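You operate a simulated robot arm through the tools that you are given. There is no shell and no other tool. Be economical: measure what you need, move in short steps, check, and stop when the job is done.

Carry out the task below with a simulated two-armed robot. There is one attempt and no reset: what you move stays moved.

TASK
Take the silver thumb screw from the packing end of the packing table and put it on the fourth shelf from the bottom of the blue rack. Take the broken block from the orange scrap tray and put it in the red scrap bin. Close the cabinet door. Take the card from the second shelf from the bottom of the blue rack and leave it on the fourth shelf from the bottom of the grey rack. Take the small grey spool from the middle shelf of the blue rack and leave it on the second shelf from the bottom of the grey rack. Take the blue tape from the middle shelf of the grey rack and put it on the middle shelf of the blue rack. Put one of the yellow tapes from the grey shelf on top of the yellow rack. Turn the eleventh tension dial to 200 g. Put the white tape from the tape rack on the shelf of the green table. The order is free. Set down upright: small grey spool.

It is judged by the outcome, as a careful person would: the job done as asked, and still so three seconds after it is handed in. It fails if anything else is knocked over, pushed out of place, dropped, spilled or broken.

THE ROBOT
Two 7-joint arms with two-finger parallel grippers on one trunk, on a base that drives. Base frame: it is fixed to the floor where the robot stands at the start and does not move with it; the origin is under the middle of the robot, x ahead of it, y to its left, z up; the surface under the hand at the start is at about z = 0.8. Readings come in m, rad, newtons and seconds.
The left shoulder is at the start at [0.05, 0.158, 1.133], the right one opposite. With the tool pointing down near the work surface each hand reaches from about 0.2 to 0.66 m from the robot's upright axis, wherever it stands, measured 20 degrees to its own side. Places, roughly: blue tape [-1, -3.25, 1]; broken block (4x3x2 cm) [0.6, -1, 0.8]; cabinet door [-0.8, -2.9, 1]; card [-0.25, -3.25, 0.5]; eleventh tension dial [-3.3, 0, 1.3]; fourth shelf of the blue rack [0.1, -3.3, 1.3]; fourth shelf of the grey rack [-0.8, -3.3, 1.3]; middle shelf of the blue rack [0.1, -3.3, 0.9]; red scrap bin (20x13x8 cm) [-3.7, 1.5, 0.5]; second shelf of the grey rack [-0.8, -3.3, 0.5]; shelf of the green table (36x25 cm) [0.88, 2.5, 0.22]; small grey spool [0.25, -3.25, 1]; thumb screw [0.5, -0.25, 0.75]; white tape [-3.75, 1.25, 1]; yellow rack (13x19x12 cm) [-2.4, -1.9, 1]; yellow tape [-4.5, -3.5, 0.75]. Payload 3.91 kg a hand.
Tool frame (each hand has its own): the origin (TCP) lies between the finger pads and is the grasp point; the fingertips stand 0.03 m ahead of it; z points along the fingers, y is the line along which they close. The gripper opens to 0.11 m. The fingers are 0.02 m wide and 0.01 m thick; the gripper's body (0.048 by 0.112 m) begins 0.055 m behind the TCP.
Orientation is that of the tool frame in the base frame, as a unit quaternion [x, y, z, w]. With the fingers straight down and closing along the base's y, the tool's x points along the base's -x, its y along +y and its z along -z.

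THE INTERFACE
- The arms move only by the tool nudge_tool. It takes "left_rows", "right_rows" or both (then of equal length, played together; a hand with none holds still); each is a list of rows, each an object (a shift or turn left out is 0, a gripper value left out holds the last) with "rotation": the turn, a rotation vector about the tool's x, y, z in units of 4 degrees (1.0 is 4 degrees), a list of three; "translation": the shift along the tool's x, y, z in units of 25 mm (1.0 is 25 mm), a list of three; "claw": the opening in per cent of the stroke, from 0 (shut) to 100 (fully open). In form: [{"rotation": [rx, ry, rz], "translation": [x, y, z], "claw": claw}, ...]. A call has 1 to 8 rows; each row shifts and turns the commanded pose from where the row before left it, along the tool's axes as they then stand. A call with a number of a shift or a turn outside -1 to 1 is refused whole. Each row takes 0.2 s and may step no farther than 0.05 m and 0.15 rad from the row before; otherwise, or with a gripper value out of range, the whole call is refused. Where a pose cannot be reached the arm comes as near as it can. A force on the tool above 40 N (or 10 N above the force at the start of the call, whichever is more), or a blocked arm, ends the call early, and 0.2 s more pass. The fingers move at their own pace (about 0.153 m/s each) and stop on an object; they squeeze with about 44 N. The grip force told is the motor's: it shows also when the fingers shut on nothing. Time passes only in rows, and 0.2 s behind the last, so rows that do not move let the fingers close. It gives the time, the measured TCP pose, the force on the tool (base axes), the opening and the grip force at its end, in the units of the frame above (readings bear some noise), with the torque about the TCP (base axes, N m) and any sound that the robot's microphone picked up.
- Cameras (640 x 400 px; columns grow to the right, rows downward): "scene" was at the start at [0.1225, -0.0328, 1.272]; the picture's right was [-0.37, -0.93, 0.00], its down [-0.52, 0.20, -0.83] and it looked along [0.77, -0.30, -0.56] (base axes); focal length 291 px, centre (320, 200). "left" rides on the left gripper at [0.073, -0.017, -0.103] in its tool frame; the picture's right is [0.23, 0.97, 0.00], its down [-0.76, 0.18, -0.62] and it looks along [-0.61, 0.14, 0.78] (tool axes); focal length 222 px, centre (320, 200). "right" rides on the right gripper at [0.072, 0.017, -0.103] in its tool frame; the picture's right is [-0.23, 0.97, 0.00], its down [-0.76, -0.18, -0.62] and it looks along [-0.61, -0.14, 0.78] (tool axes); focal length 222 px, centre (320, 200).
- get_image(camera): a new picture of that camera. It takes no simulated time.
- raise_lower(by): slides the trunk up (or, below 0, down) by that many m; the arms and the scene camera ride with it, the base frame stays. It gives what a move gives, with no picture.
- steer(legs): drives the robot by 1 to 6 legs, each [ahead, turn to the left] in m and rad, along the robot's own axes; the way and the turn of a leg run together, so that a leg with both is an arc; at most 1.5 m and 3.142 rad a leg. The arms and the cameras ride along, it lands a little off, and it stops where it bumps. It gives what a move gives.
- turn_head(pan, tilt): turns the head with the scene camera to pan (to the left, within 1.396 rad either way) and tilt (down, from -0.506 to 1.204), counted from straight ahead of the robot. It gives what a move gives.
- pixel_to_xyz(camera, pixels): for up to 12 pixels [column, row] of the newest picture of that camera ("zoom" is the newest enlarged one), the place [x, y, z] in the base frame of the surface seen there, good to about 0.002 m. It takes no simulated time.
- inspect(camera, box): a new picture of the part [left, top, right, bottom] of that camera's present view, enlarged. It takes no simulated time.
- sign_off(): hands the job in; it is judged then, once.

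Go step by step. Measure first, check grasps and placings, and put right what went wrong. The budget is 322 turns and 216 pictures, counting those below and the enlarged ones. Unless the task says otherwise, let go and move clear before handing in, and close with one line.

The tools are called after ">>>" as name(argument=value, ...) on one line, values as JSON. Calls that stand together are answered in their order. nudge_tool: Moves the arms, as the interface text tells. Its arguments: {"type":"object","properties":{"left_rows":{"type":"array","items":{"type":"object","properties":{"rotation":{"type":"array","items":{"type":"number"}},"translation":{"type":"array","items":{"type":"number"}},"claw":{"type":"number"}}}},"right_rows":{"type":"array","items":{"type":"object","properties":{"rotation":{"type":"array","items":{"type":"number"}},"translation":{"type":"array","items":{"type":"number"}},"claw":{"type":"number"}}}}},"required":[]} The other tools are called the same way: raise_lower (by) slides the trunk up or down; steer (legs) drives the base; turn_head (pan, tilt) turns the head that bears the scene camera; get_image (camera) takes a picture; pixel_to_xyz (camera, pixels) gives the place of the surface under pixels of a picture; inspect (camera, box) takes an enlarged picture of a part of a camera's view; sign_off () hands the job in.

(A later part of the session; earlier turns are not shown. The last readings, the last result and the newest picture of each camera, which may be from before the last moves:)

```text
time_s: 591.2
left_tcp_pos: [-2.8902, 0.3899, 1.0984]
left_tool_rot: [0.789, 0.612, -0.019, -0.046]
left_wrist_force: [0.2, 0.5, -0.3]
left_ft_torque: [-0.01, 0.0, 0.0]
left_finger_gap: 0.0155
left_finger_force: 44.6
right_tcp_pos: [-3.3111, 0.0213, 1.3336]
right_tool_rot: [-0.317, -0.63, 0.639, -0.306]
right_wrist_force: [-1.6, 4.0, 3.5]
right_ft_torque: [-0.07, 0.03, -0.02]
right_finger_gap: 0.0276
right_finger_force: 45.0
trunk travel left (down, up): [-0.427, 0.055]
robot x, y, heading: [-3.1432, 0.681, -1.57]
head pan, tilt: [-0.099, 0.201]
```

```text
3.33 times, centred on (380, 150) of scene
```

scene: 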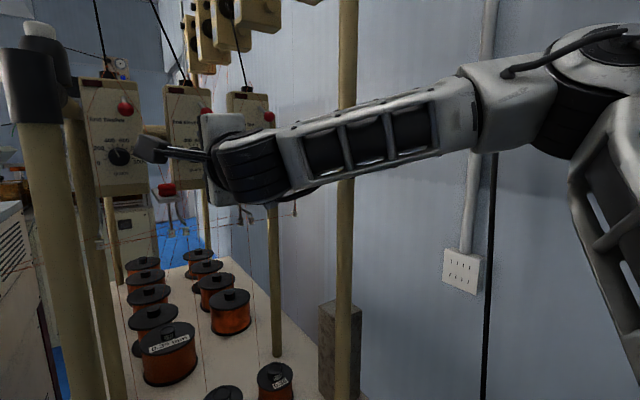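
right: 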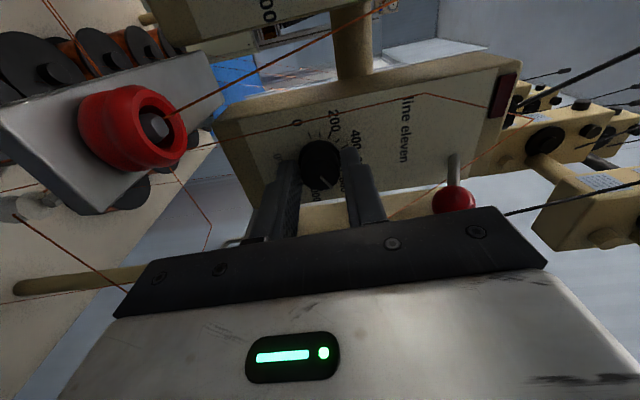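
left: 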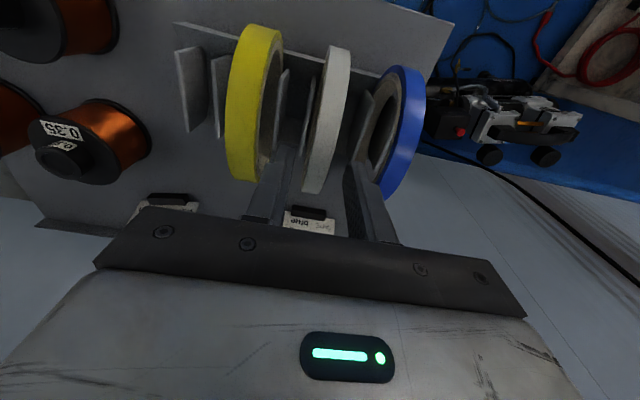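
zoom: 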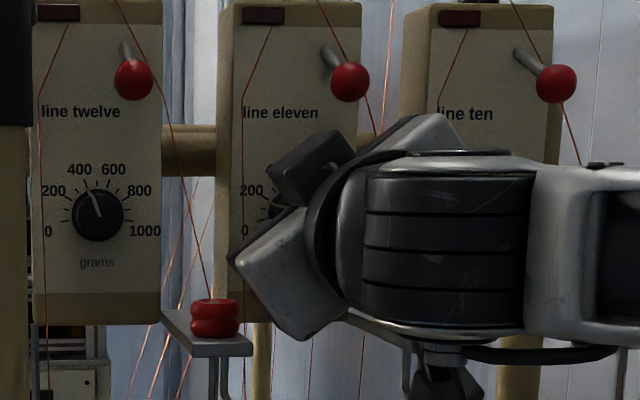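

Rotated 125°. Releasing and withdrawing straight back to check the pointer.

>>> nudge_tool(right_rows=[{"claw": 45}, {}, {"translation": [0, 0, -1]}, {"translation": [0, 0, -1]}, {"translation": [0, 0, -1]}, {"translation": [0, 0, -1]}, {"translation": [0, 0, -1]}, {"translation": [0, 0, -1]}])

>>> inspect(camera="scene", box=[340, 120, 404, 170])

```text
time_s: 593.0
left_tcp_pos: [-2.8899, 0.3905, 1.0985]
left_tool_rot: [0.789, 0.612, -0.018, -0.045]
left_wrist_force: [0.7, 0.7, -1.3]
left_ft_torque: [-0.01, -0.01, -0.02]
left_finger_gap: 0.0155
left_finger_force: 43.8
right_tcp_pos: [-3.3069, 0.1715, 1.3354]
right_tool_rot: [-0.317, -0.63, 0.64, -0.305]
right_wrist_force: [0.5, 0.1, 0.3]
right_ft_torque: [-0.01, 0.02, 0.0]
right_finger_gap: 0.0494
right_finger_force: 0.1
trunk travel left (down, up): [-0.427, 0.055]
robot x, y, heading: [-3.1448, 0.6803, -1.57]
head pan, tilt: [-0.099, 0.201]
```

```text
8.00 times, centred on (372, 145) of scene
```

zoom: 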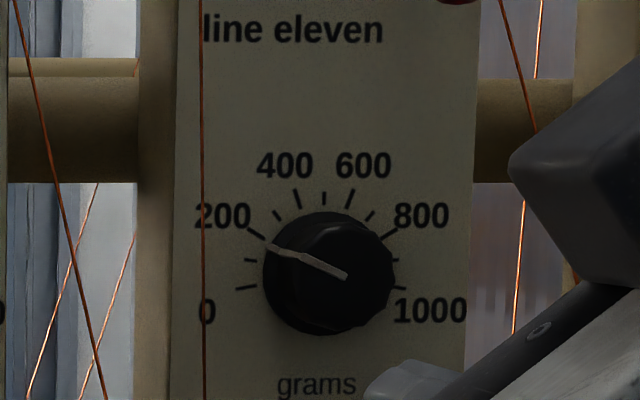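

The pointer is near 200. Zooming further to judge the exact angle.

>>> inspect(camera="scene", box=[362, 140, 386, 164])

```text
16.00 times, centred on (374, 152) of scene
```

zoom: 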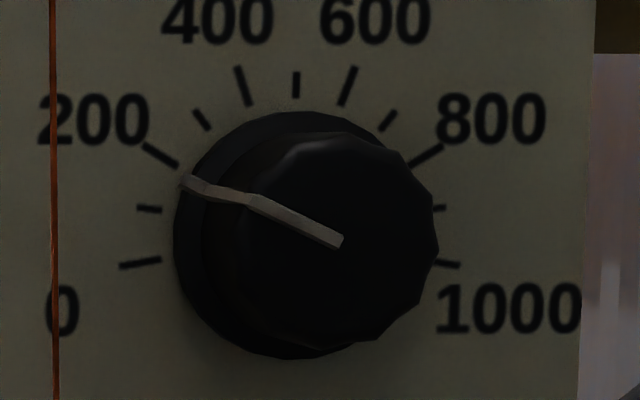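

Using 3D points of the pointer and ticks to determine the true angle.

>>> pixel_to_xyz(camera="zoom", pixels=[[335, 238], [260, 202], [190, 183], [160, 155], [140, 263], [447, 263], [243, 85], [347, 85], [427, 156], [150, 209], [343, 160], [343, 320]])

```text
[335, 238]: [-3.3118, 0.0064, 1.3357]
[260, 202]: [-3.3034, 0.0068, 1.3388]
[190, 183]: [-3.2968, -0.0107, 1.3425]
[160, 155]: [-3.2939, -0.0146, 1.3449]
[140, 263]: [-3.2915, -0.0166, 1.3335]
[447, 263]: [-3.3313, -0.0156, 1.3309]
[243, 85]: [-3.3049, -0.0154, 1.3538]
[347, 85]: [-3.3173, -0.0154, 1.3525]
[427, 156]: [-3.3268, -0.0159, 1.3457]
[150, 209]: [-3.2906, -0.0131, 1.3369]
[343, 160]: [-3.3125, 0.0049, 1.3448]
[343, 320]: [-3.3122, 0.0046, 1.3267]
```

Refitting the ticks gives 40° per 200 g, so 200 g is at -60°; the pointer is at ≈-65.5° (≈172 g). I'll regrip and turn back 5.5° clockwise.

>>> nudge_tool(right_rows=[{"translation": [0, 0, 1]}, {"translation": [0, 0, 1]}, {"translation": [0, 0, 1]}, {"translation": [0, 0, 1]}, {"translation": [0, 0, 1]}, {"translation": [0, 0, 1]}, {}])

>>> nudge_tool(right_rows=[{"claw": 0}, {}, {}, {"rotation": [0, 0, 0.7]}, {"rotation": [0, 0, 0.7]}, {}])

>>> nudge_tool(right_rows=[{"claw": 45}, {}, {"translation": [0, 0, -1]}, {"translation": [0, 0, -1]}, {"translation": [0, 0, -1]}, {"translation": [0, 0, -1]}, {"translation": [0, 0, -1]}, {"translation": [0, 0, -1]}])

>>> inspect(camera="scene", box=[362, 140, 386, 164])

```text
time_s: 594.6
left_tcp_pos: [-2.8904, 0.3897, 1.0978]
left_tool_rot: [0.789, 0.613, -0.019, -0.045]
left_wrist_force: [0.4, 0.6, -0.3]
left_ft_torque: [0.01, 0.01, 0.01]
left_finger_gap: 0.0155
left_finger_force: 44.3
right_tcp_pos: [-3.3121, 0.0199, 1.3344]
right_tool_rot: [-0.316, -0.631, 0.639, -0.306]
right_wrist_force: [-0.2, -0.6, -1.0]
right_ft_torque: [0.01, 0.01, 0.04]
right_finger_gap: 0.0493
right_finger_force: 0.0
trunk travel left (down, up): [-0.427, 0.055]
robot x, y, heading: [-3.1425, 0.6733, -1.566]
head pan, tilt: [-0.099, 0.201]
```

```text
time_s: 596.0
left_tcp_pos: [-2.8906, 0.3896, 1.0987]
left_tool_rot: [0.789, 0.612, -0.02, -0.046]
left_wrist_force: [0.2, 0.0, -0.6]
left_ft_torque: [0.01, -0.03, -0.02]
left_finger_gap: 0.0157
left_finger_force: 43.8
right_tcp_pos: [-3.3119, 0.0189, 1.3329]
right_tool_rot: [-0.348, -0.614, 0.623, -0.337]
right_wrist_force: [-0.1, -0.6, 0.7]
right_ft_torque: [0.72, 0.03, -0.39]
right_finger_gap: 0.028
right_finger_force: 45.5
trunk travel left (down, up): [-0.427, 0.055]
robot x, y, heading: [-3.141, 0.6813, -1.568]
head pan, tilt: [-0.099, 0.201]
```

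```text
time_s: 597.8
left_tcp_pos: [-2.8898, 0.3908, 1.0979]
left_tool_rot: [0.789, 0.612, -0.019, -0.046]
left_wrist_force: [0.4, 0.3, -0.6]
left_ft_torque: [0.02, -0.01, -0.02]
left_finger_gap: 0.0155
left_finger_force: 44.2
right_tcp_pos: [-3.3073, 0.1707, 1.3346]
right_tool_rot: [-0.348, -0.614, 0.624, -0.337]
right_wrist_force: [-0.5, -0.1, 0.7]
right_ft_torque: [-0.01, 0.0, 0.01]
right_finger_gap: 0.0498
right_finger_force: 0.1
trunk travel left (down, up): [-0.427, 0.055]
robot x, y, heading: [-3.1449, 0.6802, -1.569]
head pan, tilt: [-0.099, 0.201]
```

```text
16.00 times, centred on (374, 152) of scene
```

zoom: 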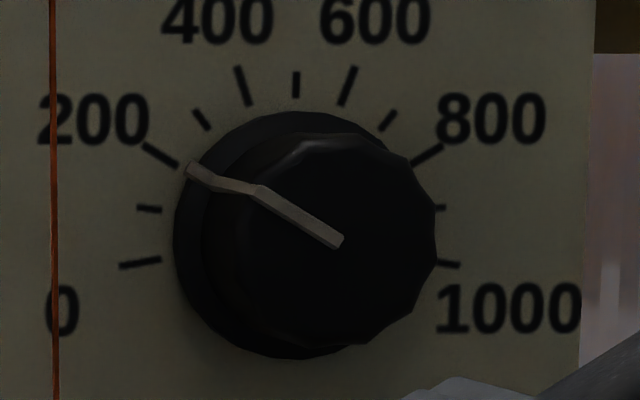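

The pointer now lines up with the 200 tick (≈-59.5°). Withdrawing and heading east with the white tape toward the green table.

>>> nudge_tool(right_rows=[{"translation": [0, 0, -1]}, {"translation": [0, 0, -1]}, {"translation": [0, 0, -1]}, {"translation": [0, 0, -1]}])

>>> steer(legs=[[-0.38, 0], [0, 1.57], [1.3, 0], [1.3, 0]])

>>> turn_head(pan=0.4, tilt=0.35)

>>> get_image(camera="scene")

```text
time_s: 598.8
left_tcp_pos: [-2.89, 0.3903, 1.0977]
left_tool_rot: [0.789, 0.613, -0.019, -0.046]
left_wrist_force: [-0.1, -0.5, -0.7]
left_ft_torque: [-0.01, 0.01, -0.02]
left_finger_gap: 0.0154
left_finger_force: 43.9
right_tcp_pos: [-3.3071, 0.2705, 1.3325]
right_tool_rot: [-0.346, -0.615, 0.623, -0.337]
right_wrist_force: [0.3, 0.6, 0.5]
right_ft_torque: [0.03, -0.01, 0.01]
right_finger_gap: 0.0494
right_finger_force: 0.1
trunk travel left (down, up): [-0.427, 0.055]
robot x, y, heading: [-3.1452, 0.6786, -1.566]
head pan, tilt: [-0.099, 0.201]
```

```text
time_s: 617.2
left_tcp_pos: [-0.2605, 1.3079, 1.0979]
left_tool_rot: [0.132, 0.99, -0.046, -0.019]
left_wrist_force: [0.0, 0.0, -0.4]
left_ft_torque: [-0.04, 0.0, 0.0]
left_finger_gap: 0.0156
left_finger_force: 43.7
right_tcp_pos: [-0.1472, 0.8899, 1.3348]
right_tool_rot: [-0.184, 0.681, -0.208, 0.677]
right_wrist_force: [1.0, -0.5, -0.1]
right_ft_torque: [0.0, -0.02, 0.01]
right_finger_gap: 0.0494
right_finger_force: 0.1
trunk travel left (down, up): [-0.427, 0.055]
robot x, y, heading: [-0.5531, 1.0561, -0.01]
head pan, tilt: [-0.099, 0.201]
```

```text
time_s: 618.1
left_tcp_pos: [-0.2605, 1.3074, 1.0978]
left_tool_rot: [0.131, 0.99, -0.045, -0.019]
left_wrist_force: [0.0, -1.0, -1.2]
left_ft_torque: [-0.01, -0.02, -0.02]
left_finger_gap: 0.0157
left_finger_force: 43.9
right_tcp_pos: [-0.1473, 0.8905, 1.3344]
right_tool_rot: [-0.184, 0.681, -0.208, 0.677]
right_wrist_force: [0.2, -0.5, 0.1]
right_ft_torque: [-0.01, 0.03, -0.02]
right_finger_gap: 0.0493
right_finger_force: 0.1
trunk travel left (down, up): [-0.427, 0.055]
robot x, y, heading: [-0.5551, 1.0588, -0.011]
head pan, tilt: [0.4, 0.351]
```

```text
42 pictures are left
```

scene: 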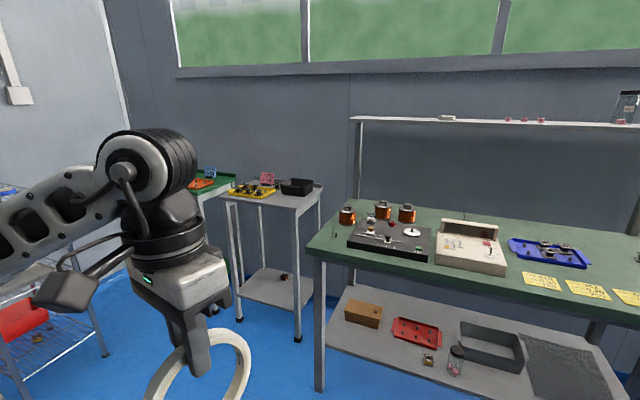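

The tape hangs safely. Measuring which table is at (0.88, 2.5).

>>> pixel_to_xyz(camera="scene", pixels=[[215, 182], [275, 205], [280, 285], [290, 278], [340, 240], [380, 330], [230, 175], [300, 335], [205, 195], [540, 350]])

>>> turn_head(pan=0.85, tilt=0.35)

>>> get_image(camera="scene")

```text
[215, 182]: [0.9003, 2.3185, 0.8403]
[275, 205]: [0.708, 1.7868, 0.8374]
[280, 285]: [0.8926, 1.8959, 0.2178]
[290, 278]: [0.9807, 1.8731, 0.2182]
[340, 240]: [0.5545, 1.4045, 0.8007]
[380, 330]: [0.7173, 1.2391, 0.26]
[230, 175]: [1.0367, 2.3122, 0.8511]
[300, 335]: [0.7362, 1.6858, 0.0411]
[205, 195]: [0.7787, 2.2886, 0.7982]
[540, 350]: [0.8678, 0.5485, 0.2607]
```

```text
time_s: 619.0
left_tcp_pos: [-0.2597, 1.3081, 1.0979]
left_tool_rot: [0.132, 0.99, -0.046, -0.019]
left_wrist_force: [0.0, 1.0, 0.2]
left_ft_torque: [0.03, 0.0, -0.02]
left_finger_gap: 0.0155
left_finger_force: 44.2
right_tcp_pos: [-0.1473, 0.89, 1.3335]
right_tool_rot: [-0.184, 0.681, -0.208, 0.677]
right_wrist_force: [0.0, -0.5, 0.3]
right_ft_torque: [0.0, -0.01, -0.04]
right_finger_gap: 0.0495
right_finger_force: 0.0
trunk travel left (down, up): [-0.427, 0.055]
robot x, y, heading: [-0.5557, 1.0594, -0.011]
head pan, tilt: [0.85, 0.351]
```

```text
41 pictures are left
```

scene: 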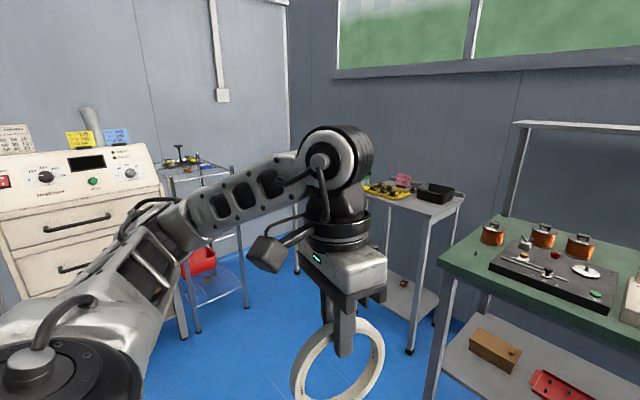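

>>> pixel_to_xyz(camera="scene", pixels=[[185, 335], [245, 300], [200, 240], [295, 270], [410, 350], [165, 300], [240, 180], [120, 200], [280, 310], [390, 250]])

```text
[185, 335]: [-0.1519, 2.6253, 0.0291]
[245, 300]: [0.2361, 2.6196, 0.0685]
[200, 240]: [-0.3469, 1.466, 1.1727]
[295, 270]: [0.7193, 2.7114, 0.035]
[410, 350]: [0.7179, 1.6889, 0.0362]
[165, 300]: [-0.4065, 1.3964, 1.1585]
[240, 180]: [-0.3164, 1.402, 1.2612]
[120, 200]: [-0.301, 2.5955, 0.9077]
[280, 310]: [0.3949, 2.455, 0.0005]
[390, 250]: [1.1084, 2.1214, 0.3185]
```

The small green table is just north of the grey stand, at x 0.72–1.1, y≈2.25–2.75. Driving to (-0.1, 2.0) for a view of its lower shelf.

>>> steer(legs=[[0, 1.13], [1.04, 0], [0, -1.0]])

>>> raise_lower(by=-0.3)

>>> turn_head(pan=0.15, tilt=0.5)

>>> get_image(camera="scene")

```text
time_s: 629.8
left_tcp_pos: [0.1689, 2.2665, 1.0986]
left_tool_rot: [0.077, 0.996, -0.047, -0.017]
left_wrist_force: [-1.2, -0.7, -0.9]
left_ft_torque: [0.01, 0.0, -0.01]
left_finger_gap: 0.0154
left_finger_force: 43.9
right_tcp_pos: [0.3281, 1.8638, 1.3343]
right_tool_rot: [-0.223, 0.67, -0.17, 0.688]
right_wrist_force: [0.6, -0.1, 0.2]
right_ft_torque: [0.0, 0.0, 0.01]
right_finger_gap: 0.0497
right_finger_force: 0.1
trunk travel left (down, up): [-0.427, 0.055]
robot x, y, heading: [-0.0923, 1.9832, 0.1]
head pan, tilt: [0.85, 0.351]
```

```text
time_s: 632.8
left_tcp_pos: [0.1695, 2.2662, 0.7973]
left_tool_rot: [0.077, 0.996, -0.047, -0.017]
left_wrist_force: [0.5, -0.2, -0.8]
left_ft_torque: [0.01, -0.03, 0.0]
left_finger_gap: 0.0155
left_finger_force: 44.3
right_tcp_pos: [0.3282, 1.8634, 1.0333]
right_tool_rot: [-0.223, 0.67, -0.169, 0.687]
right_wrist_force: [0.6, -0.9, 0.0]
right_ft_torque: [0.0, 0.0, -0.03]
right_finger_gap: 0.0495
right_finger_force: 0.0
trunk travel left (down, up): [-0.127, 0.355]
robot x, y, heading: [-0.0934, 1.9854, 0.097]
head pan, tilt: [0.85, 0.351]
```

```text
time_s: 633.9
left_tcp_pos: [0.1689, 2.2656, 0.7987]
left_tool_rot: [0.076, 0.996, -0.047, -0.017]
left_wrist_force: [0.5, 0.1, -0.7]
left_ft_torque: [-0.02, 0.02, 0.03]
left_finger_gap: 0.0156
left_finger_force: 44.3
right_tcp_pos: [0.3278, 1.8629, 1.0343]
right_tool_rot: [-0.222, 0.67, -0.169, 0.688]
right_wrist_force: [0.1, 0.1, 0.4]
right_ft_torque: [-0.01, -0.04, -0.01]
right_finger_gap: 0.0495
right_finger_force: 0.2
trunk travel left (down, up): [-0.127, 0.355]
robot x, y, heading: [-0.0931, 1.9839, 0.099]
head pan, tilt: [0.15, 0.499]
```

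```text
40 pictures are left
```

scene: 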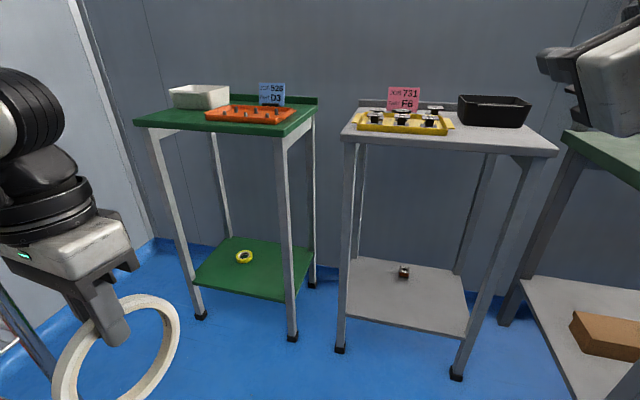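

The green table's lower shelf is at (255,270), with a small yellow tape at (244,256). Measuring.

>>> pixel_to_xyz(camera="scene", pixels=[[235, 240], [312, 252], [196, 283], [288, 300], [244, 258], [260, 280], [285, 270], [238, 275], [290, 330], [198, 312], [280, 130], [160, 125]])

>>> inspect(camera="scene", box=[170, 210, 330, 340])

```text
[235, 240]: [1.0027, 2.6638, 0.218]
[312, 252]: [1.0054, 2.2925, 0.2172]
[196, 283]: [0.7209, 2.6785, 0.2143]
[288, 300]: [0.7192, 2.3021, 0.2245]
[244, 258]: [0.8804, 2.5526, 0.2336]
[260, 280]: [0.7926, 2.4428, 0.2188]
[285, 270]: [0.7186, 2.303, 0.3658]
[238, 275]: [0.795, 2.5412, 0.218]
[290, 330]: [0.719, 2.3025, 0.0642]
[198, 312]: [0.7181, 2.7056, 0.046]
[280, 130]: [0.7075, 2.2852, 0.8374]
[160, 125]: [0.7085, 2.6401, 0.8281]
```

```text
3.08 times, centred on (250, 275) of scene
```

zoom: 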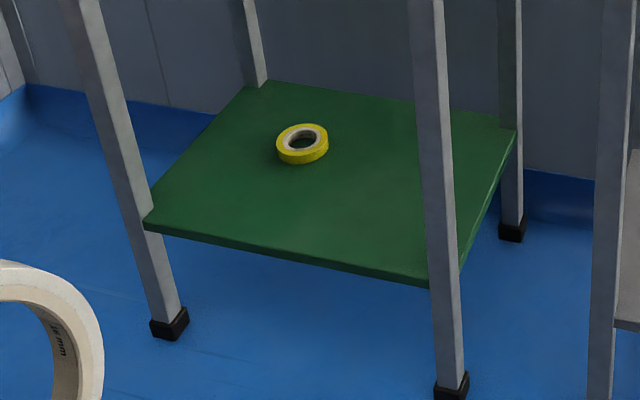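

Shelf: z 0.218, x 0.72–1.0, y 2.30–2.68; yellow tape at (0.88, 2.55). I'll lay the white tape flat near the front right: this needs the left tool pitched ~72° forward and rolled -90°. Starting the pitch, and retracting the right hand.

>>> nudge_tool(left_rows=[{"rotation": [0, -1, 0]}, {"rotation": [0, -1, 0]}, {"rotation": [0, -1, 0], "translation": [-0.5, 0, 0]}, {"rotation": [0, -1, 0], "translation": [-0.5, 0, 0]}, {"rotation": [0, -1, 0], "translation": [-0.5, 0, 0]}, {"rotation": [0, -1, 0], "translation": [-0.5, 0, 0.3]}, {"rotation": [0, -1, 0], "translation": [-0.5, 0, 0.3]}, {"rotation": [0, -1, 0], "translation": [-0.5, 0, 0.3]}], right_rows=[{"translation": [0, 0, -1]}, {"translation": [0, 0, -1]}, {"translation": [0, 0, -1]}, {"translation": [0, 0, -1]}, {"translation": [0, 0, -1]}, {}, {}, {}])

>>> nudge_tool(left_rows=[{"rotation": [0, -1, 0], "translation": [-0.5, 0, 0.3]}, {"rotation": [0, -1, 0], "translation": [-0.5, 0, 0.3]}, {"rotation": [0, -1, 0], "translation": [-0.3, 0, 0.5]}, {"rotation": [0, -1, 0], "translation": [-0.3, 0, 0.5]}, {"rotation": [0, -1, 0], "translation": [0, 0, 0.5]}, {"rotation": [0, -1, 0], "translation": [0, 0, 0.5]}, {"rotation": [0, -1, 0], "translation": [0, 0, 0.5]}, {"rotation": [0, -1, 0], "translation": [0, 0, 0.5]}])

>>> nudge_tool(left_rows=[{"rotation": [0, -1, -1]}, {"rotation": [0, 0, -1]}, {"rotation": [0, 0, -1]}, {"rotation": [0, 0, -1]}, {"rotation": [0, 0, -1]}, {"rotation": [0, 0, -1]}, {"rotation": [0, 0, -1]}, {"rotation": [0, 0, -1]}])

>>> nudge_tool(left_rows=[{"rotation": [0, 0, -1]}, {"rotation": [0, 0, -1]}, {"rotation": [0, 0, -1]}, {"rotation": [0, 0, -1]}, {"rotation": [0, 0, -1]}, {"rotation": [0, 0, -1]}, {"rotation": [0, 0, -1]}, {"rotation": [0, 0, -1]}])

```text
time_s: 635.6
left_tcp_pos: [0.2494, 2.2535, 0.7993]
left_tool_rot: [0.062, 0.962, -0.066, 0.258]
left_wrist_force: [0.4, -0.6, -1.8]
left_ft_torque: [0.07, 0.01, -0.01]
left_finger_gap: 0.0155
left_finger_force: 44.2
right_tcp_pos: [0.2294, 1.8773, 1.0761]
right_tool_rot: [-0.223, 0.67, -0.17, 0.687]
right_wrist_force: [0.3, 0.3, -0.8]
right_ft_torque: [-0.02, 0.03, -0.02]
right_finger_gap: 0.0495
right_finger_force: 0.1
right hand out of reach, approached as far as the arm can: row 1, 2, 3, 4, 5
trunk travel left (down, up): [-0.127, 0.355]
robot x, y, heading: [-0.092, 1.9858, 0.097]
head pan, tilt: [0.15, 0.499]
```

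```text
time_s: 637.5
left_tcp_pos: [0.3427, 2.2359, 0.76]
left_tool_rot: [0.041, 0.853, -0.081, 0.514]
left_wrist_force: [-0.5, 0.2, -1.4]
left_ft_torque: [0.01, 0.06, 0.0]
left_finger_gap: 0.0157
left_finger_force: 44.0
right_tcp_pos: [0.2289, 1.8763, 1.075]
right_tool_rot: [-0.222, 0.671, -0.17, 0.687]
right_wrist_force: [0.3, 0.1, -0.6]
right_ft_torque: [-0.04, -0.01, -0.02]
right_finger_gap: 0.0495
right_finger_force: 0.0
trunk travel left (down, up): [-0.127, 0.355]
robot x, y, heading: [-0.095, 1.9829, 0.1]
head pan, tilt: [0.15, 0.499]
```

```text
time_s: 639.2
left_tcp_pos: [0.3432, 2.2362, 0.759]
left_tool_rot: [-0.196, 0.813, -0.227, 0.499]
left_wrist_force: [-0.3, 0.4, -0.7]
left_ft_torque: [0.0, 0.05, -0.02]
left_finger_gap: 0.0152
left_finger_force: 43.9
right_tcp_pos: [0.2289, 1.8779, 1.0754]
right_tool_rot: [-0.223, 0.67, -0.17, 0.687]
right_wrist_force: [0.2, -0.4, -0.3]
right_ft_torque: [-0.01, -0.01, 0.0]
right_finger_gap: 0.0495
right_finger_force: 0.1
trunk travel left (down, up): [-0.127, 0.355]
robot x, y, heading: [-0.0906, 1.9869, 0.096]
head pan, tilt: [0.15, 0.499]
```

```text
time_s: 641.0
left_tcp_pos: [0.3432, 2.2363, 0.7599]
left_tool_rot: [-0.411, 0.728, -0.356, 0.417]
left_wrist_force: [0.3, 0.4, -1.5]
left_ft_torque: [-0.02, 0.03, 0.04]
left_finger_gap: 0.0155
left_finger_force: 43.5
right_tcp_pos: [0.2287, 1.8778, 1.076]
right_tool_rot: [-0.223, 0.67, -0.169, 0.687]
right_wrist_force: [0.0, 0.5, 0.4]
right_ft_torque: [-0.02, 0.0, -0.01]
right_finger_gap: 0.0495
right_finger_force: 0.1
trunk travel left (down, up): [-0.127, 0.355]
robot x, y, heading: [-0.0962, 1.9857, 0.096]
head pan, tilt: [0.15, 0.499]
```

Closing axis is nearly vertical; 5 more roll steps to level the tape plane.

>>> nudge_tool(left_rows=[{"rotation": [0, 0, -1]}, {"rotation": [0, 0, -1]}, {"rotation": [0, 0, -1]}, {"rotation": [0, 0, -1]}, {"rotation": [0, 0, -1]}])

>>> raise_lower(by=-0.125)

>>> get_image(camera="scene")

```text
time_s: 642.2
left_tcp_pos: [0.3431, 2.2376, 0.76]
left_tool_rot: [-0.532, 0.645, -0.423, 0.348]
left_wrist_force: [0.2, 0.2, -1.7]
left_ft_torque: [0.0, 0.04, 0.0]
left_finger_gap: 0.0157
left_finger_force: 44.0
right_tcp_pos: [0.2284, 1.876, 1.0744]
right_tool_rot: [-0.222, 0.67, -0.169, 0.688]
right_wrist_force: [0.3, 0.5, 0.4]
right_ft_torque: [0.0, -0.04, 0.02]
right_finger_gap: 0.0495
right_finger_force: 0.0
trunk travel left (down, up): [-0.127, 0.355]
robot x, y, heading: [-0.0938, 1.9849, 0.096]
head pan, tilt: [0.15, 0.499]
```

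```text
time_s: 643.8
left_tcp_pos: [0.3437, 2.2361, 0.6344]
left_tool_rot: [-0.531, 0.646, -0.423, 0.35]
left_wrist_force: [-0.3, 0.0, -1.8]
left_ft_torque: [-0.02, 0.03, -0.01]
left_finger_gap: 0.0156
left_finger_force: 44.4
right_tcp_pos: [0.2287, 1.8765, 0.9504]
right_tool_rot: [-0.222, 0.67, -0.17, 0.687]
right_wrist_force: [-0.2, 0.3, -0.6]
right_ft_torque: [-0.01, -0.04, 0.01]
right_finger_gap: 0.0494
right_finger_force: 0.0
trunk travel left (down, up): [-0.002, 0.48]
robot x, y, heading: [-0.095, 1.9848, 0.1]
head pan, tilt: [0.15, 0.499]
```

```text
38 pictures are left
```

scene: 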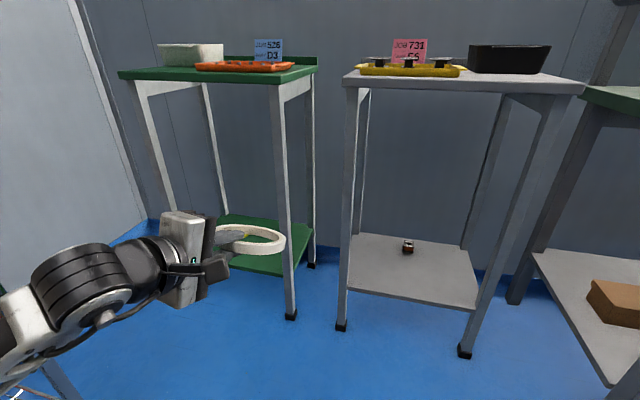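

The tape is held level, tilted ~23° nose-down. Lowering the hand toward z≈0.32 in free space.

>>> nudge_tool(left_rows=[{"translation": [0, 0.93, 0.4]}, {"translation": [0, 0.93, 0.4]}, {"translation": [0, 0.93, 0.4]}, {"translation": [0, 0.93, 0.4]}, {"translation": [0, 0.93, 0.4]}, {"translation": [0, 0.93, 0.4]}, {"translation": [0, 0.93, 0.4]}, {"translation": [0, 0.93, 0.4]}])

>>> nudge_tool(left_rows=[{"translation": [0, 0.93, 0.6]}, {"translation": [0, 0.93, 0.6]}, {"translation": [0, 0.93, 0.6]}, {"translation": [0, 0.93, 0.6]}])

```text
time_s: 645.6
left_tcp_pos: [0.3426, 2.2361, 0.4323]
left_tool_rot: [-0.531, 0.645, -0.424, 0.35]
left_wrist_force: [0.9, -0.1, -0.9]
left_ft_torque: [0.01, 0.01, -0.03]
left_finger_gap: 0.0155
left_finger_force: 43.5
right_tcp_pos: [0.2281, 1.8769, 0.9512]
right_tool_rot: [-0.222, 0.671, -0.169, 0.687]
right_wrist_force: [0.0, 0.0, -0.2]
right_ft_torque: [-0.02, 0.01, 0.0]
right_finger_gap: 0.0495
right_finger_force: 0.1
trunk travel left (down, up): [-0.002, 0.48]
robot x, y, heading: [-0.0879, 1.9853, 0.095]
head pan, tilt: [0.15, 0.499]
```

```text
time_s: 646.6
left_tcp_pos: [0.3608, 2.2309, 0.3235]
left_tool_rot: [-0.532, 0.645, -0.423, 0.349]
left_wrist_force: [-0.2, -0.2, -0.4]
left_ft_torque: [0.04, 0.03, -0.01]
left_finger_gap: 0.0156
left_finger_force: 43.5
right_tcp_pos: [0.228, 1.877, 0.9492]
right_tool_rot: [-0.223, 0.67, -0.17, 0.687]
right_wrist_force: [-0.5, 0.8, 0.4]
right_ft_torque: [0.01, -0.04, -0.03]
right_finger_gap: 0.0493
right_finger_force: 0.0
trunk travel left (down, up): [-0.002, 0.48]
robot x, y, heading: [-0.0931, 1.9866, 0.098]
head pan, tilt: [0.15, 0.499]
```

Reached z 0.32 easily. Raising the right hand clear of the grey stand, and driving to a pre-position in front of the green table's shelf.

>>> nudge_tool(right_rows=[{"translation": [-0.85, -0.53, -0.3]}, {"translation": [-0.85, -0.53, -0.3]}, {"translation": [-0.85, -0.53, -0.3]}, {"translation": [-0.85, -0.53, -0.3]}, {"translation": [-0.85, -0.53, 0]}])

>>> steer(legs=[[0, 0.33], [0.26, 0], [0, -0.228]])

>>> turn_head(pan=0.2, tilt=0.65)

>>> get_image(camera="scene")

```text
time_s: 647.8
left_tcp_pos: [0.3602, 2.2318, 0.3241]
left_tool_rot: [-0.532, 0.645, -0.422, 0.35]
left_wrist_force: [0.9, -0.4, 0.1]
left_ft_torque: [0.03, 0.03, -0.02]
left_finger_gap: 0.0153
left_finger_force: 44.5
right_tcp_pos: [0.1984, 1.8758, 1.0739]
right_tool_rot: [-0.222, 0.671, -0.17, 0.687]
right_wrist_force: [0.8, 0.3, -0.4]
right_ft_torque: [-0.02, -0.02, 0.01]
right_finger_gap: 0.0494
right_finger_force: 0.0
trunk travel left (down, up): [-0.002, 0.48]
robot x, y, heading: [-0.0957, 1.9863, 0.102]
head pan, tilt: [0.15, 0.499]
```

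```text
time_s: 651.5
left_tcp_pos: [0.5623, 2.3812, 0.324]
left_tool_rot: [-0.563, 0.618, -0.405, 0.369]
left_wrist_force: [-0.6, -0.1, -0.8]
left_ft_torque: [0.0, 0.06, 0.01]
left_finger_gap: 0.0155
left_finger_force: 44.0
right_tcp_pos: [0.4357, 2.0091, 1.0738]
right_tool_rot: [-0.256, 0.658, -0.136, 0.695]
right_wrist_force: [-0.1, 0.1, 0.1]
right_ft_torque: [0.03, -0.01, -0.01]
right_finger_gap: 0.0491
right_finger_force: 0.0
trunk travel left (down, up): [-0.002, 0.48]
robot x, y, heading: [0.136, 2.0926, 0.2]
head pan, tilt: [0.15, 0.499]
```

```text
time_s: 652.2
left_tcp_pos: [0.562, 2.3819, 0.3224]
left_tool_rot: [-0.563, 0.619, -0.405, 0.369]
left_wrist_force: [0.4, 0.3, -0.8]
left_ft_torque: [-0.02, 0.03, -0.02]
left_finger_gap: 0.0158
left_finger_force: 44.1
right_tcp_pos: [0.4359, 2.0092, 1.0734]
right_tool_rot: [-0.256, 0.658, -0.135, 0.695]
right_wrist_force: [0.7, -0.2, -0.2]
right_ft_torque: [0.01, -0.01, 0.02]
right_finger_gap: 0.0494
right_finger_force: 0.0
trunk travel left (down, up): [-0.002, 0.48]
robot x, y, heading: [0.134, 2.0889, 0.202]
head pan, tilt: [0.201, 0.649]
```

```text
37 pictures are left
```

scene: 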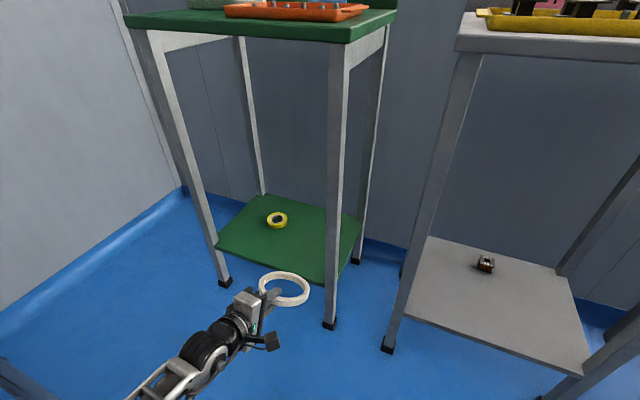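

The tape is lined up between the front legs. Driving 0.2 m forward.

>>> steer(legs=[[0.2, 0]])

>>> get_image(camera="scene")

```text
time_s: 653.8
left_tcp_pos: [0.7551, 2.422, 0.3235]
left_tool_rot: [-0.565, 0.617, -0.404, 0.371]
left_wrist_force: [0.5, -0.6, -0.9]
left_ft_torque: [-0.04, 0.03, 0.04]
left_finger_gap: 0.0154
left_finger_force: 44.1
right_tcp_pos: [0.6309, 2.0514, 1.0738]
right_tool_rot: [-0.257, 0.658, -0.133, 0.695]
right_wrist_force: [-0.9, -0.5, -0.4]
right_ft_torque: [0.03, 0.02, -0.03]
right_finger_gap: 0.0496
right_finger_force: 0.0
trunk travel left (down, up): [-0.002, 0.48]
robot x, y, heading: [0.3291, 2.1309, 0.208]
head pan, tilt: [0.201, 0.649]
```

```text
36 pictures are left
```

scene: 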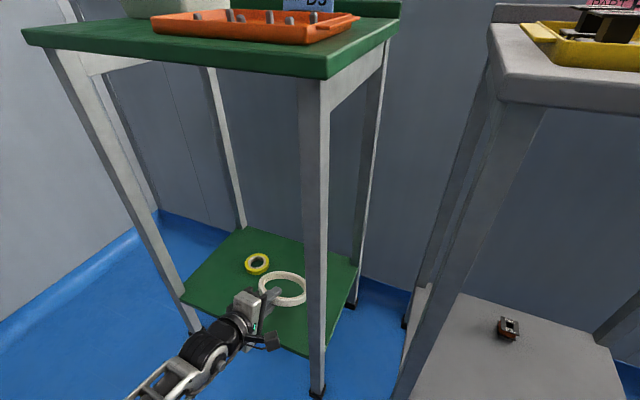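

Over the shelf with good clearance. Lowering and levelling the tape to ~8° tilt.

>>> nudge_tool(left_rows=[{"translation": [0, 0.55, 0.24]}, {"translation": [0, 0.5, 0.22]}, {"rotation": [1, 0, 0], "translation": [0, 0.42, 0.15]}, {"rotation": [1, 0, 0], "translation": [0, 0.42, 0.12]}, {"rotation": [1, 0, 0], "translation": [0, 0.42, 0.1]}, {"rotation": [0.8, 0, 0], "translation": [0, 0.42, 0.08]}, {}])

>>> inspect(camera="scene", box=[180, 220, 372, 360])

```text
time_s: 655.4
left_tcp_pos: [0.7526, 2.4228, 0.251]
left_tool_rot: [-0.51, 0.558, -0.482, 0.443]
left_wrist_force: [0.9, 0.1, -0.4]
left_ft_torque: [0.0, -0.02, 0.02]
left_finger_gap: 0.0154
left_finger_force: 43.4
right_tcp_pos: [0.6305, 2.0516, 1.0745]
right_tool_rot: [-0.257, 0.658, -0.133, 0.695]
right_wrist_force: [-0.3, 0.0, 0.0]
right_ft_torque: [0.0, -0.01, 0.01]
right_finger_gap: 0.0494
right_finger_force: 0.0
trunk travel left (down, up): [-0.002, 0.48]
robot x, y, heading: [0.3269, 2.1249, 0.203]
head pan, tilt: [0.201, 0.649]
```

```text
2.86 times, centred on (276, 290) of scene
```

zoom: 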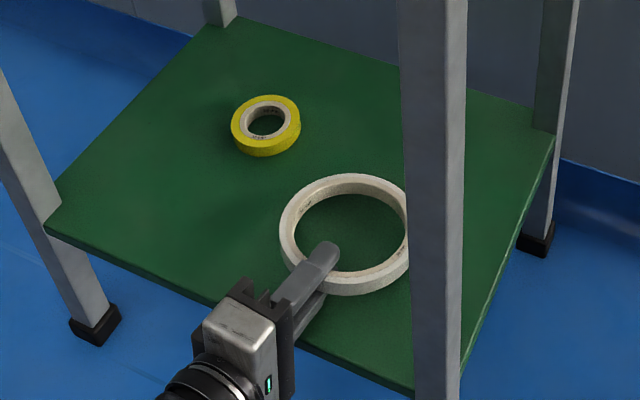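

Nearly flat, ~8 mm above. Lowering gently to contact.

>>> nudge_tool(left_rows=[{"translation": [0, 0.2, 0.03]}, {"translation": [0, 0.1, 0.01]}, {}])

```text
time_s: 656.1
left_tcp_pos: [0.7527, 2.4222, 0.2438]
left_tool_rot: [-0.51, 0.558, -0.482, 0.443]
left_wrist_force: [-0.1, -0.4, 1.8]
left_ft_torque: [-0.02, -0.21, -0.08]
left_finger_gap: 0.0156
left_finger_force: 43.7
right_tcp_pos: [0.6301, 2.0513, 1.0739]
right_tool_rot: [-0.257, 0.658, -0.133, 0.695]
right_wrist_force: [-0.1, 0.1, 0.7]
right_ft_torque: [0.0, -0.01, 0.0]
right_finger_gap: 0.0495
right_finger_force: 0.1
trunk travel left (down, up): [-0.002, 0.48]
robot x, y, heading: [0.3248, 2.1272, 0.204]
head pan, tilt: [0.201, 0.649]
```

Far edge touches the shelf. Opening slightly and withdrawing straight back.

>>> nudge_tool(left_rows=[{"claw": 24}, {"translation": [0, 0, -0.3]}, {"translation": [0, 0, -0.4]}, {"translation": [0, 0, -0.4]}, {"translation": [0, 0, -0.4]}, {"translation": [0, 0, -0.5]}, {"translation": [0, 0, -1]}, {}])

>>> inspect(camera="scene", box=[180, 220, 372, 360])

```text
time_s: 658.0
left_tcp_pos: [0.6791, 2.4297, 0.2559]
left_tool_rot: [-0.512, 0.558, -0.482, 0.441]
left_wrist_force: [0.7, -0.6, 0.2]
left_ft_torque: [-0.02, -0.01, -0.03]
left_finger_gap: 0.0268
left_finger_force: 0.1
right_tcp_pos: [0.6306, 2.0511, 1.0734]
right_tool_rot: [-0.257, 0.657, -0.134, 0.696]
right_wrist_force: [0.6, 0.1, 0.1]
right_ft_torque: [-0.02, 0.02, -0.05]
right_finger_gap: 0.0494
right_finger_force: 0.1
trunk travel left (down, up): [-0.002, 0.48]
robot x, y, heading: [0.3271, 2.1333, 0.205]
head pan, tilt: [0.201, 0.649]
```

```text
2.86 times, centred on (276, 290) of scene
```

zoom: 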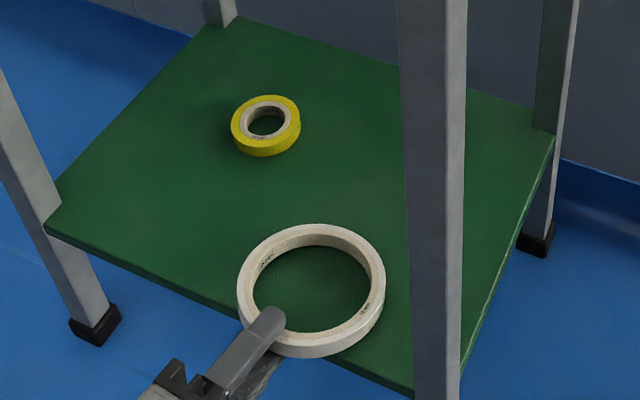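

The tape was dragged back to the shelf's front edge and rests on my lower finger, which is now in front of the shelf. Lowering the hand to set the tape's rim down, then withdrawing.

>>> nudge_tool(left_rows=[{"translation": [0, 0.4, 0]}, {"translation": [0, 0.4, 0]}, {"translation": [0, 0.25, 0]}, {}])

>>> inspect(camera="scene", box=[180, 220, 372, 360])

```text
time_s: 659.0
left_tcp_pos: [0.675, 2.4309, 0.2289]
left_tool_rot: [-0.51, 0.558, -0.482, 0.444]
left_wrist_force: [0.2, 0.1, -0.6]
left_ft_torque: [0.02, 0.0, 0.02]
left_finger_gap: 0.0263
left_finger_force: 0.0
right_tcp_pos: [0.6319, 2.0511, 1.073]
right_tool_rot: [-0.257, 0.658, -0.134, 0.695]
right_wrist_force: [0.7, -0.5, 0.5]
right_ft_torque: [0.02, 0.0, 0.0]
right_finger_gap: 0.0494
right_finger_force: 0.1
trunk travel left (down, up): [-0.002, 0.48]
robot x, y, heading: [0.3316, 2.1307, 0.206]
head pan, tilt: [0.201, 0.649]
```

```text
2.86 times, centred on (276, 290) of scene
```

zoom: 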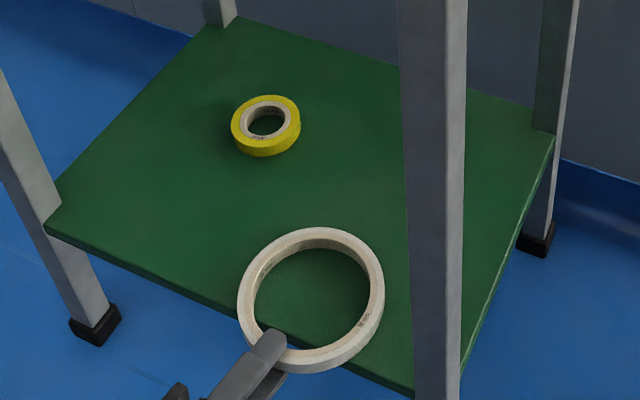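

Tape lies on the shelf, its rim slightly overhanging. Opening wider and withdrawing.

>>> nudge_tool(left_rows=[{"claw": 40}, {}, {"translation": [0, 0, -0.6]}, {"translation": [0, 0, -1]}, {"translation": [0, 0, -1]}, {}])

>>> get_image(camera="scene")

>>> inspect(camera="scene", box=[200, 240, 328, 350])

>>> pixel_to_xyz(camera="zoom", pixels=[[225, 345], [160, 180], [300, 150], [370, 240], [150, 250], [330, 330], [260, 350], [110, 260]])

```text
time_s: 660.0
left_tcp_pos: [0.6405, 2.4417, 0.2394]
left_tool_rot: [-0.511, 0.553, -0.48, 0.451]
left_wrist_force: [-0.2, 0.5, 0.1]
left_ft_torque: [0.01, 0.01, -0.04]
left_finger_gap: 0.0439
left_finger_force: 0.0
right_tcp_pos: [0.6309, 2.0504, 1.0732]
right_tool_rot: [-0.257, 0.658, -0.133, 0.695]
right_wrist_force: [-0.1, 0.4, -0.4]
right_ft_torque: [0.03, -0.01, -0.04]
right_finger_gap: 0.0493
right_finger_force: 0.0
trunk travel left (down, up): [-0.002, 0.48]
robot x, y, heading: [0.3275, 2.1323, 0.202]
head pan, tilt: [0.201, 0.649]
stopped in row 5 (left hand): the force on the tool passed its limit at 50 N (the readings are from after the stop); the commanded pose is now the measured one
```

```text
32 pictures are left
```

scene: 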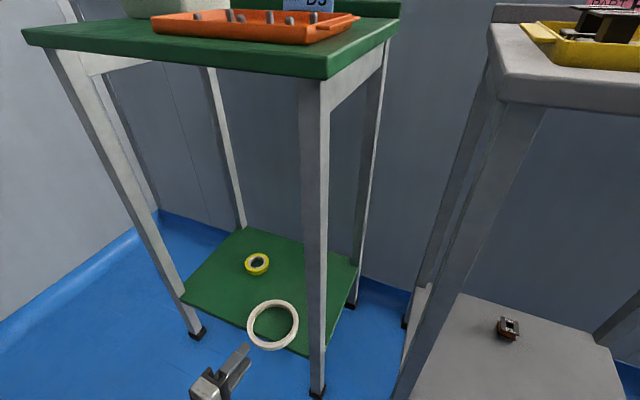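

```text
3.64 times, centred on (264, 295) of scene
```

zoom: 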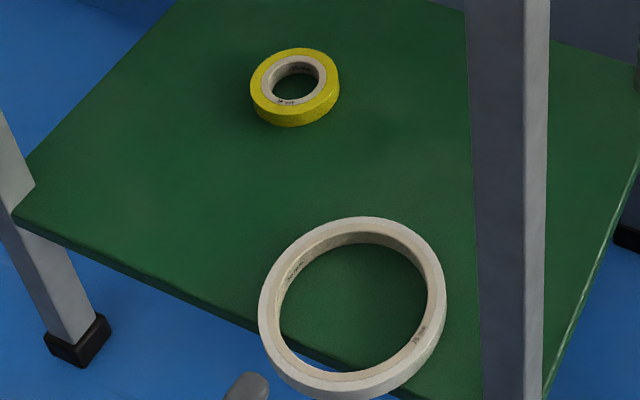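

```text
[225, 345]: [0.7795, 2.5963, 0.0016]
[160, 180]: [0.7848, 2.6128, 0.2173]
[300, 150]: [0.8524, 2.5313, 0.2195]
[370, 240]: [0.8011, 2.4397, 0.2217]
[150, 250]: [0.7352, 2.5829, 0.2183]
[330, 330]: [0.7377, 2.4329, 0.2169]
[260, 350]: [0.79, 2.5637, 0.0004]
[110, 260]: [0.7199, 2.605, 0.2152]
```

Free of the tape; it overhangs about 3 cm. I'll close the fingers and gently push it further onto the shelf, aligned with its centre (≈y 2.42).

>>> nudge_tool(left_rows=[{"claw": 0}, {"translation": [0.8, 0, 0]}, {}, {"translation": [0, -0.13, 0.5]}, {}])

>>> inspect(camera="scene", box=[200, 260, 328, 370])

```text
time_s: 660.6
left_tcp_pos: [0.6421, 2.4412, 0.2413]
left_tool_rot: [-0.512, 0.55, -0.473, 0.46]
left_wrist_force: [-0.5, -0.2, 0.0]
left_ft_torque: [0.01, -0.01, 0.0]
left_finger_gap: 0.0
left_finger_force: 37.5
right_tcp_pos: [0.6306, 2.05, 1.074]
right_tool_rot: [-0.257, 0.658, -0.134, 0.696]
right_wrist_force: [-0.2, -0.4, -0.5]
right_ft_torque: [-0.04, 0.04, -0.01]
right_finger_gap: 0.0493
right_finger_force: 0.0
trunk travel left (down, up): [-0.002, 0.48]
robot x, y, heading: [0.3305, 2.1288, 0.204]
head pan, tilt: [0.201, 0.649]
stopped in row 2 (left hand): the force on the tool passed its limit at 51 N (the readings are from after the stop); the commanded pose is now the measured one
```

```text
3.64 times, centred on (264, 315) of scene
```

zoom: 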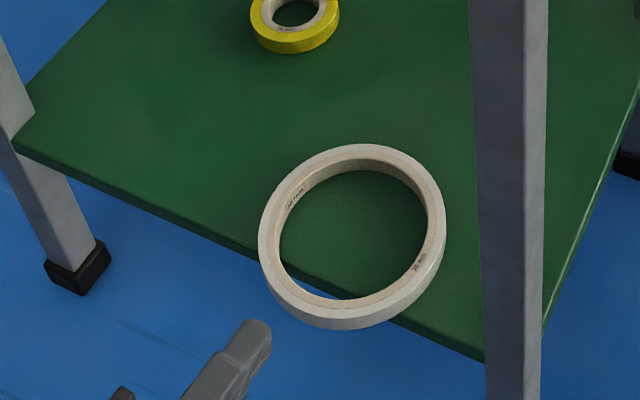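

The hand's camera is touching my own base. Backing the base 12 cm, extending the arm to compensate.

>>> steer(legs=[[-0.12, 0]])

>>> nudge_tool(left_rows=[{"translation": [0, -0.2, 1]}, {"translation": [0, -0.15, 1]}, {"translation": [0, -0.15, 1]}, {"translation": [0, -0.15, 1]}, {}])

>>> get_image(camera="scene")

>>> pixel_to_xyz(camera="scene", pixels=[[279, 300], [320, 250], [250, 330]])

```text
time_s: 661.9
left_tcp_pos: [0.5259, 2.4183, 0.2416]
left_tool_rot: [-0.513, 0.548, -0.474, 0.461]
left_wrist_force: [-0.3, 1.2, 0.2]
left_ft_torque: [-0.05, 0.01, -0.05]
left_finger_gap: 0.0001
left_finger_force: 37.2
right_tcp_pos: [0.5158, 2.0277, 1.0726]
right_tool_rot: [-0.259, 0.658, -0.132, 0.695]
right_wrist_force: [-0.2, 0.1, 0.2]
right_ft_torque: [0.01, -0.03, -0.01]
right_finger_gap: 0.0496
right_finger_force: 0.1
trunk travel left (down, up): [-0.002, 0.48]
robot x, y, heading: [0.2119, 2.1069, 0.21]
head pan, tilt: [0.201, 0.649]
```

```text
time_s: 663.0
left_tcp_pos: [0.6266, 2.4117, 0.2442]
left_tool_rot: [-0.512, 0.549, -0.473, 0.461]
left_wrist_force: [0.4, -0.8, 0.3]
left_ft_torque: [0.01, 0.0, -0.02]
left_finger_gap: 0.0
left_finger_force: 36.9
right_tcp_pos: [0.5161, 2.0278, 1.0729]
right_tool_rot: [-0.258, 0.658, -0.132, 0.695]
right_wrist_force: [-0.7, 0.1, 0.6]
right_ft_torque: [0.0, 0.03, -0.01]
right_finger_gap: 0.0495
right_finger_force: 0.0
trunk travel left (down, up): [-0.002, 0.48]
robot x, y, heading: [0.2131, 2.1022, 0.207]
head pan, tilt: [0.201, 0.649]
```

```text
29 pictures are left
```

scene: 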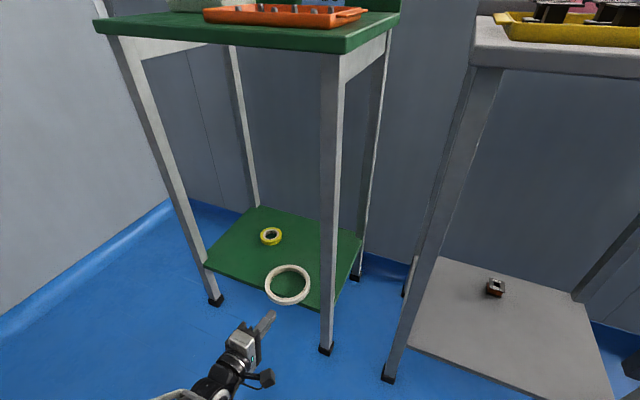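

```text
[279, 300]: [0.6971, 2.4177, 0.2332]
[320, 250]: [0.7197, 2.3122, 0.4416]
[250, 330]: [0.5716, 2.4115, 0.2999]
```

Fingertips are ~4 cm short of the rim at (0.697, 2.418). Lowering 6 mm, aligning, then pushing forward slowly ~5.5 cm past contact.

>>> nudge_tool(left_rows=[{"translation": [-0.4, 0.22, 0]}, {"translation": [0, -0.125, 1]}, {"translation": [0, -0.125, 1]}, {"translation": [0, -0.08, 0.6]}, {"translation": [0, -0.08, 0.6]}, {"translation": [0, -0.08, 0.6]}, {}])

>>> inspect(camera="scene", box=[200, 200, 360, 330])

```text
time_s: 664.6
left_tcp_pos: [0.7156, 2.4185, 0.2469]
left_tool_rot: [-0.512, 0.548, -0.473, 0.462]
left_wrist_force: [0.0, -0.2, -0.4]
left_ft_torque: [0.01, 0.02, 0.0]
left_finger_gap: 0.0004
left_finger_force: 37.9
left hand out of reach, approached as far as the arm can: row 5, 6
right_tcp_pos: [0.5143, 2.0275, 1.0731]
right_tool_rot: [-0.259, 0.658, -0.132, 0.695]
right_wrist_force: [0.4, 0.9, -0.3]
right_ft_torque: [0.04, -0.03, 0.02]
right_finger_gap: 0.0492
right_finger_force: 0.0
trunk travel left (down, up): [-0.002, 0.48]
robot x, y, heading: [0.2122, 2.107, 0.209]
head pan, tilt: [0.201, 0.649]
```

```text
3.08 times, centred on (280, 265) of scene
```

zoom: 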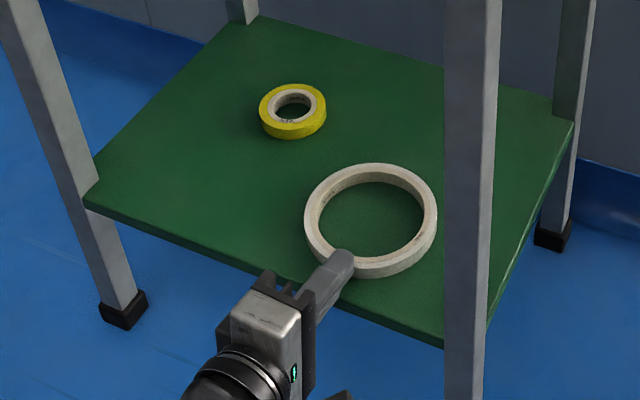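

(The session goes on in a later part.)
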